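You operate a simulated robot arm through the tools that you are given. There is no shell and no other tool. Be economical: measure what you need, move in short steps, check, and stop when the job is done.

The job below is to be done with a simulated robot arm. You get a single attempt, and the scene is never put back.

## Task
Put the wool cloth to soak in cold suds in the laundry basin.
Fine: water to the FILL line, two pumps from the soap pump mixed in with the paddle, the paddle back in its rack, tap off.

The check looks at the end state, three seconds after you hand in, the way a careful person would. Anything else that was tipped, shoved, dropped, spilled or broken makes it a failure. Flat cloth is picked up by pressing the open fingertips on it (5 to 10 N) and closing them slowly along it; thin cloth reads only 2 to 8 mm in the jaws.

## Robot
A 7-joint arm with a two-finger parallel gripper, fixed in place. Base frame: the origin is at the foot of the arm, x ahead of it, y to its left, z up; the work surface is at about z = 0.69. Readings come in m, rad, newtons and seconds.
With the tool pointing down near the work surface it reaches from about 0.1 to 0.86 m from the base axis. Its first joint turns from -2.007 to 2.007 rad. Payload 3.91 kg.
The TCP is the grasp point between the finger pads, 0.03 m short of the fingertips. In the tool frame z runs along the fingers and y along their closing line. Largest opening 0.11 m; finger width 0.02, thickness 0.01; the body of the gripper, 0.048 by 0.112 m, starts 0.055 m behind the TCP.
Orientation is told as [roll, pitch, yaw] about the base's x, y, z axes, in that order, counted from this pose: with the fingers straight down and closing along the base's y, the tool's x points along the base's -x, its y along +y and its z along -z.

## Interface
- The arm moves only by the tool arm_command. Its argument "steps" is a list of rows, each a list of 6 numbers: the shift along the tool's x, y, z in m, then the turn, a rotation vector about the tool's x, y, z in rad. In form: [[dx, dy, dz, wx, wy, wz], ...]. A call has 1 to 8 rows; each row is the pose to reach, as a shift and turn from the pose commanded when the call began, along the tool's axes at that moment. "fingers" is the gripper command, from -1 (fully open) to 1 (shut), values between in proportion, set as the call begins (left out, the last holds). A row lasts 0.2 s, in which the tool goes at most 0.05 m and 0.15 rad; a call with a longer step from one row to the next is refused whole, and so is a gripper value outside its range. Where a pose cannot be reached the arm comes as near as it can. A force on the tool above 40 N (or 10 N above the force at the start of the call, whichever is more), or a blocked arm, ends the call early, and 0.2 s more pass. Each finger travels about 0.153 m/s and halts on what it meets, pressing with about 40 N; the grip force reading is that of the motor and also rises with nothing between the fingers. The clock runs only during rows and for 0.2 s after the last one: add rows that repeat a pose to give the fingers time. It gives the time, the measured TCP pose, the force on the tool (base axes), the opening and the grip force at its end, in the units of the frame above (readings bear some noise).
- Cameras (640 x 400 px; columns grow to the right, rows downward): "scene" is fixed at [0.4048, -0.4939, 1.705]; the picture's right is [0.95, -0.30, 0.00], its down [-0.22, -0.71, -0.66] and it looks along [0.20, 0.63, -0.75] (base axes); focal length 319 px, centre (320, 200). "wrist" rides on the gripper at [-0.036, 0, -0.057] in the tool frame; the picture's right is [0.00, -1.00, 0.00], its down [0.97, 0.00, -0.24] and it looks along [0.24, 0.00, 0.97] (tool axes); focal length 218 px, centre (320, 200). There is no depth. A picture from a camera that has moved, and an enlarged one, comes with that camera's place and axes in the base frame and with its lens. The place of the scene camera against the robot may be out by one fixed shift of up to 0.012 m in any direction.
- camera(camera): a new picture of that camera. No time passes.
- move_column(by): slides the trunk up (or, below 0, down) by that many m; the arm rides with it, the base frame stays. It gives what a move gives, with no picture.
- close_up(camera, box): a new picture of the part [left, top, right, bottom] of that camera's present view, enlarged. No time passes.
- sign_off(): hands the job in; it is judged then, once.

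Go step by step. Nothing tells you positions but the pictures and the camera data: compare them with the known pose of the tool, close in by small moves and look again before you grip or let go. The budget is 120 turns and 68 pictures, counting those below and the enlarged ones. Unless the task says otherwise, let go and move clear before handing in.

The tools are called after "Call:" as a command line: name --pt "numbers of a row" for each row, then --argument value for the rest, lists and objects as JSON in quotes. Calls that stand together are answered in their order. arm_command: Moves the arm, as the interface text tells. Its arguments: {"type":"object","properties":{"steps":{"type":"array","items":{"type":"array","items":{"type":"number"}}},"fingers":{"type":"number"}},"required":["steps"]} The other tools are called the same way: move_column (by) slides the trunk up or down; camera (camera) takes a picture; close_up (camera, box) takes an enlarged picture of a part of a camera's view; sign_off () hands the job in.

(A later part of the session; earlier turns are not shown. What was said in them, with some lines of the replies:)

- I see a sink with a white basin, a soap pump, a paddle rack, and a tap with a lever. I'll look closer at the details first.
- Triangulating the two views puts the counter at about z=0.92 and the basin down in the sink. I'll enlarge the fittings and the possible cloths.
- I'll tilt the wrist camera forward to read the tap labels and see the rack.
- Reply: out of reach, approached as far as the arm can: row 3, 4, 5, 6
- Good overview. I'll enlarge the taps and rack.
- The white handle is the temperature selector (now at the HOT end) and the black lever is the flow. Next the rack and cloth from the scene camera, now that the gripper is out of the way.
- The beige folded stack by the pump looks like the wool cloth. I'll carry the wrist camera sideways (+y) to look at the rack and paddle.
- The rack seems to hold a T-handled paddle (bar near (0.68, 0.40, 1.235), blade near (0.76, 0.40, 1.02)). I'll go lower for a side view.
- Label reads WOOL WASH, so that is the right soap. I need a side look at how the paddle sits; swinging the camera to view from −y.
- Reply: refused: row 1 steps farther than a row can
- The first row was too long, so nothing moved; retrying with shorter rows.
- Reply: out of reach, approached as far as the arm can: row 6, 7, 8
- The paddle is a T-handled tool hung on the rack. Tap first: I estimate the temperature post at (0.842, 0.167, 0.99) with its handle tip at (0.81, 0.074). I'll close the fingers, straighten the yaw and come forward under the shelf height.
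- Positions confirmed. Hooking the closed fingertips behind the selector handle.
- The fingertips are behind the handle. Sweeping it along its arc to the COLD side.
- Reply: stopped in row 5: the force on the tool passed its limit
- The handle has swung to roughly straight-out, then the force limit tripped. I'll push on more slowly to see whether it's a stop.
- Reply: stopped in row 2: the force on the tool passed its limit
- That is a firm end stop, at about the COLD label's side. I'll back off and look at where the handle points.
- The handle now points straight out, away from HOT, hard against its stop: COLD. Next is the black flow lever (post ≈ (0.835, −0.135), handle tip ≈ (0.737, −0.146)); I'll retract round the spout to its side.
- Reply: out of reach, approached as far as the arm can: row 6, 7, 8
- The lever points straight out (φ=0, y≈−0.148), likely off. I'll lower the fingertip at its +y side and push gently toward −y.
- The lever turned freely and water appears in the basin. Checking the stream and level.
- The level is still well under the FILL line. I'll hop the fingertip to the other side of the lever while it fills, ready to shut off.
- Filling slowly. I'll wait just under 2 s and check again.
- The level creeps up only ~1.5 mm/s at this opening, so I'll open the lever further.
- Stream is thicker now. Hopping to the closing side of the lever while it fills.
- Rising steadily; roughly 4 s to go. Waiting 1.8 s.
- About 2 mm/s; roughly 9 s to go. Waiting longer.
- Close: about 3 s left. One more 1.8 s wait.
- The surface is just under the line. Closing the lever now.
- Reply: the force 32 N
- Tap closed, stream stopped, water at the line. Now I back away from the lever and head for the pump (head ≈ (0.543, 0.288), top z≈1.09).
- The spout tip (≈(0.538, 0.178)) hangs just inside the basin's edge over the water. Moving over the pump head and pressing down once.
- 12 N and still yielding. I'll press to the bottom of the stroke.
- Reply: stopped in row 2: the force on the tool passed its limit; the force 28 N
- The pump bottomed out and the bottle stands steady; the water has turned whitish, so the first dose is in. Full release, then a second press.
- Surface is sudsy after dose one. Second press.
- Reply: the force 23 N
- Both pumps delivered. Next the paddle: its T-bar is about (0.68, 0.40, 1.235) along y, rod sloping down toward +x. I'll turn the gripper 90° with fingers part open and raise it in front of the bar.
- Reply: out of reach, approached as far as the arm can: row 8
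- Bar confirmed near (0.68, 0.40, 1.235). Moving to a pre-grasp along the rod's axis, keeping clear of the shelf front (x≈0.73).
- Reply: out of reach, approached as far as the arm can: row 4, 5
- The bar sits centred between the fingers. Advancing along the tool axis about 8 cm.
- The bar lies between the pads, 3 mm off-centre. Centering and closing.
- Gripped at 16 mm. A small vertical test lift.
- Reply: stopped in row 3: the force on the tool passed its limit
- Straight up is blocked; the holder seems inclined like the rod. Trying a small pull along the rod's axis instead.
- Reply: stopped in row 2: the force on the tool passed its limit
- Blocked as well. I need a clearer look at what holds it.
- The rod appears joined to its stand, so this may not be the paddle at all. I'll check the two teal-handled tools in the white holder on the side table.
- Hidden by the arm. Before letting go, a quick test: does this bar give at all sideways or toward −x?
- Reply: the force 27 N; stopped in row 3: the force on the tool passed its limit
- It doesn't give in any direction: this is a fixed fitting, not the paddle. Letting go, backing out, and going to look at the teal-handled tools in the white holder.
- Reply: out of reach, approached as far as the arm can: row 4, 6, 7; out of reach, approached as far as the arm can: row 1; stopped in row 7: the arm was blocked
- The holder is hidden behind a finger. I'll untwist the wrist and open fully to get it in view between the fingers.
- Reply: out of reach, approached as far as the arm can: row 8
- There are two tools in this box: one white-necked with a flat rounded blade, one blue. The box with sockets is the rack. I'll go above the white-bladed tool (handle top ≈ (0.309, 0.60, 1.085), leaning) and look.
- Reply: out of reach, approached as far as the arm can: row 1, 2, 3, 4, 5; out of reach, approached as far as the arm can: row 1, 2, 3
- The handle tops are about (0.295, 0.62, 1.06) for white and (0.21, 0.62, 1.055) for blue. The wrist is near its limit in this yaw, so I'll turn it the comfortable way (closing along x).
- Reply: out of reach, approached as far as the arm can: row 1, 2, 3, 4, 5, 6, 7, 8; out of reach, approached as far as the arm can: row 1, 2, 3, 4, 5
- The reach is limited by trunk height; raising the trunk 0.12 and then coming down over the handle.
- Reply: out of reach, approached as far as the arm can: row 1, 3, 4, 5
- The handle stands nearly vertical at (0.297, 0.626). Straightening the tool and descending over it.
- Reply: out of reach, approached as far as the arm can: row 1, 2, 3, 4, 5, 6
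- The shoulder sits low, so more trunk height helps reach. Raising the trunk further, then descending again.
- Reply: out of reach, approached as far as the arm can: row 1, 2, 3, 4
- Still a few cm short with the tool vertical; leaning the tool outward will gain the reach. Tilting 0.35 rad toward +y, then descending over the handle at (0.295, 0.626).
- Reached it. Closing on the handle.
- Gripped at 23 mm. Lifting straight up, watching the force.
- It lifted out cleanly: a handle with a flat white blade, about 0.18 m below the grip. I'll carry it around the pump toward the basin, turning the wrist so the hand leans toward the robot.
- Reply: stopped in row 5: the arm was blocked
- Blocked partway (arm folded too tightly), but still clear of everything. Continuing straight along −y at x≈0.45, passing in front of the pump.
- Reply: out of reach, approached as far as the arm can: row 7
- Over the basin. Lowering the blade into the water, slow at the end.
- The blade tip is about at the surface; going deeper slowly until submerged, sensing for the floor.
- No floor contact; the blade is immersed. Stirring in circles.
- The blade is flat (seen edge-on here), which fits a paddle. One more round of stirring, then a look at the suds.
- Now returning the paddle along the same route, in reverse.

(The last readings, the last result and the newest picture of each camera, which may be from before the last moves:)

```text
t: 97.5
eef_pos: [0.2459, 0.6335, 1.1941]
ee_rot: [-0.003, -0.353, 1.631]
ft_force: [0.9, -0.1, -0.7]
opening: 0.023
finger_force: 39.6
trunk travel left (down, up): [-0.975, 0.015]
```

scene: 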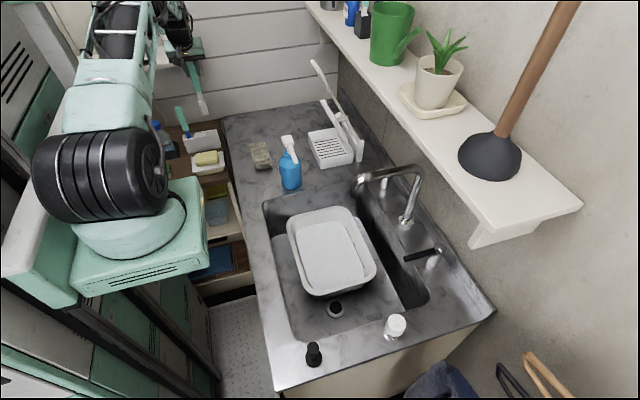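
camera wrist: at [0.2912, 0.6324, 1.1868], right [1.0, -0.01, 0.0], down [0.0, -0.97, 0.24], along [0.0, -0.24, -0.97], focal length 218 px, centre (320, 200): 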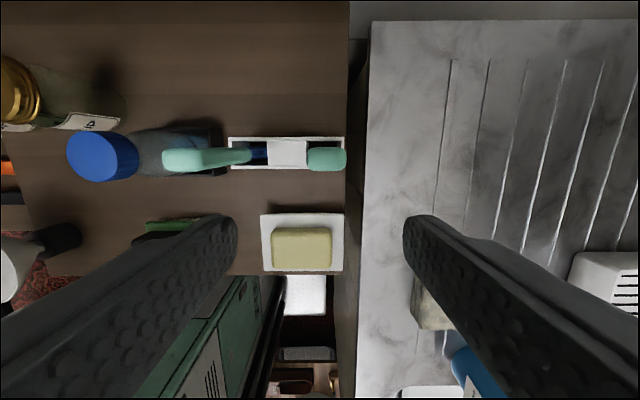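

Call:
arm_command --pt "0.005 -0.024 0.0 0.012 -0.004 0.031" --pt "0.0097 -0.0485 0.001 0.023 -0.008 0.063" --pt "0.0097 -0.0485 0.001 0.023 -0.008 0.063" --pt "0.0097 -0.0485 0.001 0.023 -0.008 0.063"

```text
t: 98.5
eef_pos: [0.2934, 0.6258, 1.1911]
ee_rot: [0.0, -0.365, 1.563]
ft_force: [0.1, 0.5, -0.2]
opening: 0.0234
finger_force: 39.9
trunk travel left (down, up): [-0.975, 0.015]
```

Aligned with the lift-out pose. Lowering the paddle into its socket.

Call:
arm_command --pt "0.0 -0.002 0.002 0 0.003 0" --pt "0.0115 -0.002 0.033 0 0.003 0" --pt "0.022 -0.002 0.061 0 0.003 0" --pt "0.032 -0.002 0.087 0 0.003 0" --pt "0.0415 -0.002 0.113 0 0.003 0" --pt "0.0485 -0.002 0.131 0 0.003 0" --pt "0.0515 -0.002 0.139 0 0.003 0"

```text
t: 100.1
eef_pos: [0.2974, 0.6277, 1.0429]
ee_rot: [0.0, -0.361, 1.566]
ft_force: [0.5, 0.7, 0.2]
opening: 0.0234
finger_force: 39.6
trunk travel left (down, up): [-0.975, 0.015]
```

In, with no resistance. Settling the last 3 mm, releasing and rising clear.

Call:
arm_command --pt "0.001 0.002 0.003 0 0 0" --pt "0.001 0.002 0.003 0 0 0"

Call:
arm_command --fingers -0.25 --pt "0 0 0 0 0 0" --pt "0 0 0 0 0 0" --pt "-0.0035 0 -0.0094 0 0 0" --pt "-0.0141 0 -0.0374 0 0 0" --pt "-0.0282 0 -0.0748 0 0 0" --pt "-0.0423 0 -0.1122 0 0 0" --pt "-0.053 0 -0.14 0 0 0"

```text
t: 100.7
eef_pos: [0.295, 0.6273, 1.0418]
ee_rot: [-0.002, -0.361, 1.563]
ft_force: [-0.1, -0.6, 4.1]
opening: 0.0231
finger_force: 40.3
trunk travel left (down, up): [-0.975, 0.015]
```

```text
t: 102.3
eef_pos: [0.2946, 0.6272, 1.1881]
ee_rot: [-0.001, -0.36, 1.564]
ft_force: [0.5, -0.3, 0.0]
opening: 0.0689
finger_force: 0.0
trunk travel left (down, up): [-0.975, 0.015]
```

Paddle is seated (4 N contact) and released. Next the folded wool cloth, estimated at (0.449, 0.438), 5 cm wide in x and 10 cm in y, top z≈0.95. Moving above it.

Call:
arm_command --fingers -0.75 --pt "0.03 -0.022 0.002 0 0.05 0" --pt "0.06 -0.044 0.005 0 0.1 0" --pt "0.09 -0.066 0.007 0 0.15 0" --pt "0.12 -0.089 0.009 0 0.2 0" --pt "0.15 -0.111 0.011 0 0.25 0" --pt "0.18 -0.133 0.014 0 0.3 0" --pt "0.207 -0.155 0.016 0 0.36 0" --pt "0.207 -0.155 0.016 0 0.36 0"

```text
t: 104.1
eef_pos: [0.4489, 0.4391, 1.1018]
ee_rot: [0.0, -0.001, 1.565]
ft_force: [-0.6, 0.1, 0.6]
opening: 0.0963
finger_force: 0.0
trunk travel left (down, up): [-0.975, 0.015]
```

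Call:
camera --camera "wrist"

```text
1 pictures are left
camera wrist: at [0.448, 0.4749, 1.1578], right [1.0, -0.01, 0.0], down [-0.01, -0.97, 0.24], along [0.0, -0.24, -0.97], focal length 218 px, centre (320, 200)
```

wrist: 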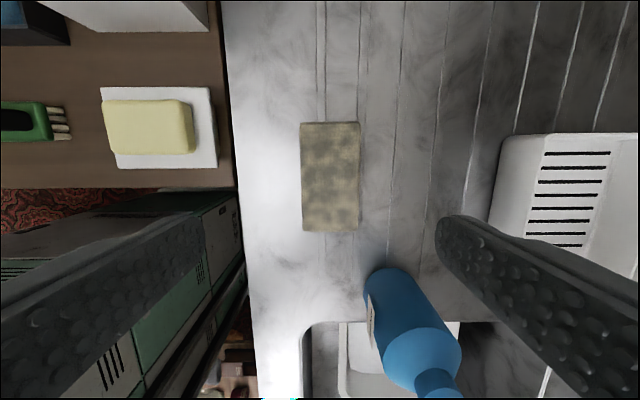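

The cloth is centred at (0.458, 0.447), 5.7 cm wide. Descending with the fingers either side of it.

Call:
arm_command --pt "-0.008 -0.009 0.035 0 0 0" --pt "-0.008 -0.009 0.075 0 0 0" --pt "-0.008 -0.009 0.11 0 0 0" --pt "-0.008 -0.009 0.128 0 0 0" --pt "-0.008 -0.009 0.137 0 0 0" --pt "-0.008 -0.009 0.137 0 0 0"

Call:
arm_command --pt "0 0 0.003 0 0 0" --pt "0 0 0.006 0 0 0" --pt "0 0 0.008 0 0 0"

```text
t: 105.5
eef_pos: [0.4589, 0.4473, 0.9648]
ee_rot: [0.001, -0.002, 1.565]
ft_force: [0.1, -1.0, -0.1]
opening: 0.0961
finger_force: 0.0
trunk travel left (down, up): [-0.975, 0.015]
```

```text
t: 106.3
eef_pos: [0.4569, 0.4476, 0.9553]
ee_rot: [0.0, -0.001, 1.564]
ft_force: [0.0, -1.0, -1.0]
opening: 0.0964
finger_force: 0.0
trunk travel left (down, up): [-0.975, 0.015]
```

No contact yet; a little lower until the counter is felt.

Call:
arm_command --pt "0 0 0.003 0 0 0" --pt "0 0 0.006 0 0 0" --pt "0 0 0.008 0 0 0"

```text
t: 107.1
eef_pos: [0.458, 0.4472, 0.9489]
ee_rot: [-0.001, -0.001, 1.564]
ft_force: [0.7, -0.1, -0.1]
opening: 0.0963
finger_force: 0.1
trunk travel left (down, up): [-0.975, 0.015]
```

Call:
arm_command --pt "0 0 0.003 0 0 0" --pt "0 0 0.005 0 0 0" --pt "0 0 0.007 0 0 0" --pt "0 0 0.009 0 0 0"

```text
t: 108.1
eef_pos: [0.4578, 0.4449, 0.9383]
ee_rot: [0.001, 0.0, 1.563]
ft_force: [-0.1, -0.8, -0.5]
opening: 0.0964
finger_force: 0.0
trunk travel left (down, up): [-0.975, 0.015]
```

Call:
arm_command --pt "0 0 0.003 0 0 0" --pt "0 0 0.006 0 0 0" --pt "0 0 0.008 0 0 0" --pt "0 0 0.01 0 0 0" --pt "0 0 0.012 0 0 0"

```text
t: 109.3
eef_pos: [0.4581, 0.4458, 0.9299]
ee_rot: [-0.002, -0.002, 1.564]
ft_force: [-1.5, -11.4, 29.0]
opening: 0.0968
finger_force: 0.6
trunk travel left (down, up): [-0.975, 0.015]
```

Counter found at z≈0.90. Backing off 3 mm and closing slowly on the stack.

Call:
arm_command --fingers 0.0 --pt "0 0 -0.004 0 0 0" --pt "0 0 -0.004 0 0 0"

Call:
arm_command --fingers 0.25 --pt "0 0 0 0 0 0" --pt "0 0 0 0 0 0"

Call:
arm_command --fingers 1 --pt "0 0 0 0 0 0" --pt "0 0 0 0 0 0" --pt "0 0 0 0 0 0"

```text
t: 109.9
eef_pos: [0.4576, 0.4454, 0.9303]
ee_rot: [0.001, -0.001, 1.564]
ft_force: [0.0, 1.9, 2.2]
opening: 0.0631
finger_force: 40.4
trunk travel left (down, up): [-0.975, 0.015]
```

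```text
t: 110.5
eef_pos: [0.4578, 0.4471, 0.932]
ee_rot: [-0.001, 0.001, 1.565]
ft_force: [-0.5, 0.5, 0.2]
opening: 0.0631
finger_force: 40.2
trunk travel left (down, up): [-0.975, 0.015]
```

```text
t: 111.3
eef_pos: [0.4579, 0.4458, 0.9308]
ee_rot: [0.0, 0.001, 1.564]
ft_force: [-0.2, 0.4, 0.5]
opening: 0.0632
finger_force: 39.9
trunk travel left (down, up): [-0.975, 0.015]
```

The whole stack is gripped at 63 mm. Lifting it.

Call:
arm_command --pt "0 0 -0.02 0 0 0" --pt "0 0 -0.06 0 0 0" --pt "0 0.005 -0.105 0 0 0" --pt "0 0.015 -0.15 0 0 0" --pt "0 0.02 -0.19 0 0 0" --pt "0.0 0.02 -0.23 0 0 0" --pt "0.0 0.02 -0.23 0 0 0"

```text
t: 112.9
eef_pos: [0.4383, 0.4439, 1.16]
ee_rot: [0.0, 0.001, 1.563]
ft_force: [0.0, 0.0, -0.1]
opening: 0.0632
finger_force: 40.6
trunk travel left (down, up): [-0.975, 0.015]
```

Still held at 63 mm. Carrying along −y in front of the pump.

Call:
arm_command --pt "0.045 0 0 0 0 0" --pt "0.09 0 0 0 0 0" --pt "0.135 0 0 0 0 0" --pt "0.18 0 0 0 0 0" --pt "0.225 0 0 0 0 0" --pt "0.27 0 0 0 0 0" --pt "0.315 0 0 0 0 0" --pt "0.339 0 0 0 0 0"

```text
t: 114.7
eef_pos: [0.4348, 0.1041, 1.1596]
ee_rot: [0.0, -0.001, 1.566]
ft_force: [1.1, -0.1, -1.0]
opening: 0.0632
finger_force: 39.9
trunk travel left (down, up): [-0.975, 0.015]
```

Call:
arm_command --pt "0 -0.045 0 0 0 0" --pt "0 -0.09 0 0 0 0" --pt "0 -0.135 0 0 0 0" --pt "0 -0.178 0 0 0 0" --pt "0 -0.178 0.04 0 0 0" --pt "0 -0.178 0.085 0 0 0" --pt "0 -0.178 0.13 0 0 0" --pt "0 -0.178 0.175 0 0 0"

```text
t: 116.5
eef_pos: [0.616, 0.1053, 0.9875]
ee_rot: [-0.002, -0.001, 1.564]
ft_force: [-0.3, -1.0, -1.0]
opening: 0.063
finger_force: 39.5
trunk travel left (down, up): [-0.975, 0.015]
```

Lowering the cloth into the suds.

Call:
arm_command --pt "0 0 0.045 0 0 0" --pt "0 0 0.09 0 0 0" --pt "0 0 0.13 0 0 0" --pt "0 0 0.165 0 0 0" --pt "0 0 0.19 0 0 0" --pt "0 0 0.21 0 0 0" --pt "0 0 0.225 0 0 0" --pt "0 0 0.235 0 0 0"

```text
t: 118.3
eef_pos: [0.6125, 0.1057, 0.7514]
ee_rot: [0.001, 0.001, 1.562]
ft_force: [-0.6, 0.3, -0.4]
opening: 0.0632
finger_force: 40.2
trunk travel left (down, up): [-0.975, 0.015]
```

Call:
arm_command --pt "0 0 0.004 0 0 0" --pt "0 0 0.008 0 0 0" --pt "0 0 0.012 0 0 0" --pt "0 0 0.015 0 0 0" --pt "0 0 0.018 0 0 0"

```text
t: 119.5
eef_pos: [0.6135, 0.1065, 0.7328]
ee_rot: [0.001, -0.002, 1.564]
ft_force: [0.0, -0.2, -0.5]
opening: 0.0628
finger_force: 39.9
trunk travel left (down, up): [-0.975, 0.015]
```

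Call:
arm_command --pt "0 0 0.003 0 0 0" --pt "0 0 0.006 0 0 0" --pt "0 0 0.009 0 0 0" --pt "0 0 0.012 0 0 0"

```text
t: 120.5
eef_pos: [0.6142, 0.108, 0.7248]
ee_rot: [-0.002, -0.001, 1.563]
ft_force: [-9.2, -5.5, 30.1]
opening: 0.0633
finger_force: 40.0
trunk travel left (down, up): [-0.975, 0.015]
stopped in row 4: the force on the tool passed its limit (the readings are from after the stop); the commanded pose is now the measured one
```

On the basin floor. Opening just enough and rising straight out.

Call:
arm_command --fingers -0.5 --pt "0 0 -0.003 0 0 0" --pt "0 0 -0.003 0 0 0" --pt "0 0 -0.003 0 0 0"

Call:
arm_command --pt "0 0 -0.02 0 0 0" --pt "0 0 -0.06 0 0 0" --pt "0 0 -0.105 0 0 0" --pt "0 0 -0.15 0 0 0" --pt "0 0 -0.195 0 0 0" --pt "0 0 -0.24 0 0 0" --pt "0 0 -0.285 0 0 0" --pt "0 0 -0.33 0 0 0"

Call:
arm_command --pt "0 0.01 -0.045 0 0 0" --pt "0 0.05 -0.07 0 0 0" --pt "0 0.095 -0.09 0 0 0" --pt "0 0.14 -0.11 0 0 0" --pt "0 0.18 -0.13 0 0 0" --pt "0 0.18 -0.13 0 0 0"

Call:
camera --camera "scene"

```text
t: 121.2
eef_pos: [0.6155, 0.1062, 0.7255]
ee_rot: [-0.002, 0.0, 1.562]
ft_force: [0.3, 0.1, 0.6]
opening: 0.0826
finger_force: 0.2
trunk travel left (down, up): [-0.975, 0.015]
```

```text
t: 123.0
eef_pos: [0.6136, 0.1073, 1.0541]
ee_rot: [-0.001, 0.0, 1.564]
ft_force: [0.5, 0.5, -0.9]
opening: 0.0825
finger_force: 0.1
trunk travel left (down, up): [-0.975, 0.015]
```

```text
t: 124.5
eef_pos: [0.4328, 0.1066, 1.1871]
ee_rot: [0.0, 0.0, 1.565]
ft_force: [0.6, 0.2, 0.0]
opening: 0.0825
finger_force: 0.1
trunk travel left (down, up): [-0.975, 0.015]
```

```text
0 pictures are left
```

scene: 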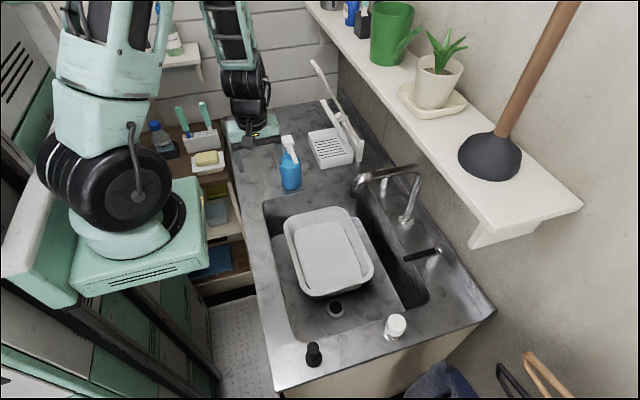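

The last picture shows the tap off, both tools upright in the rack, the pump standing, and the suds level. The cloth is under the suds and out of sight. The hand is clear, so I'm handing in.

Call:
sign_off

```text
The job is handed in.
```

I handed the job in with the cloth soaking in cold suds, but I'm not certain I stirred with the right tool.

- **Water:** I turned the selector from HOT to its far stop, which I took to be COLD. The basin is filled to within a few millimetres of the FILL line, and the tap is off.
- **Soap:** I gave the WOOL WASH pump two full presses, and the water turned sudsy.
- **Paddle:** Two teal-handled tools stood in the rack. I stirred with the white flat-bladed one and put it back, but never pulled out the blue one to compare. Before that I gripped and tugged the T-bar on the white stand beside the sink. It didn't move, so I took it for a fixed fitting and let go; it looks unchanged in the last picture.
- **Cloth:** It went in still folded and was lowered to the basin floor. Suds hide it in the last picture, so I couldn't see it lying there.
- **Basin:** It may have shifted up to about 1 cm when the cloth touched down.
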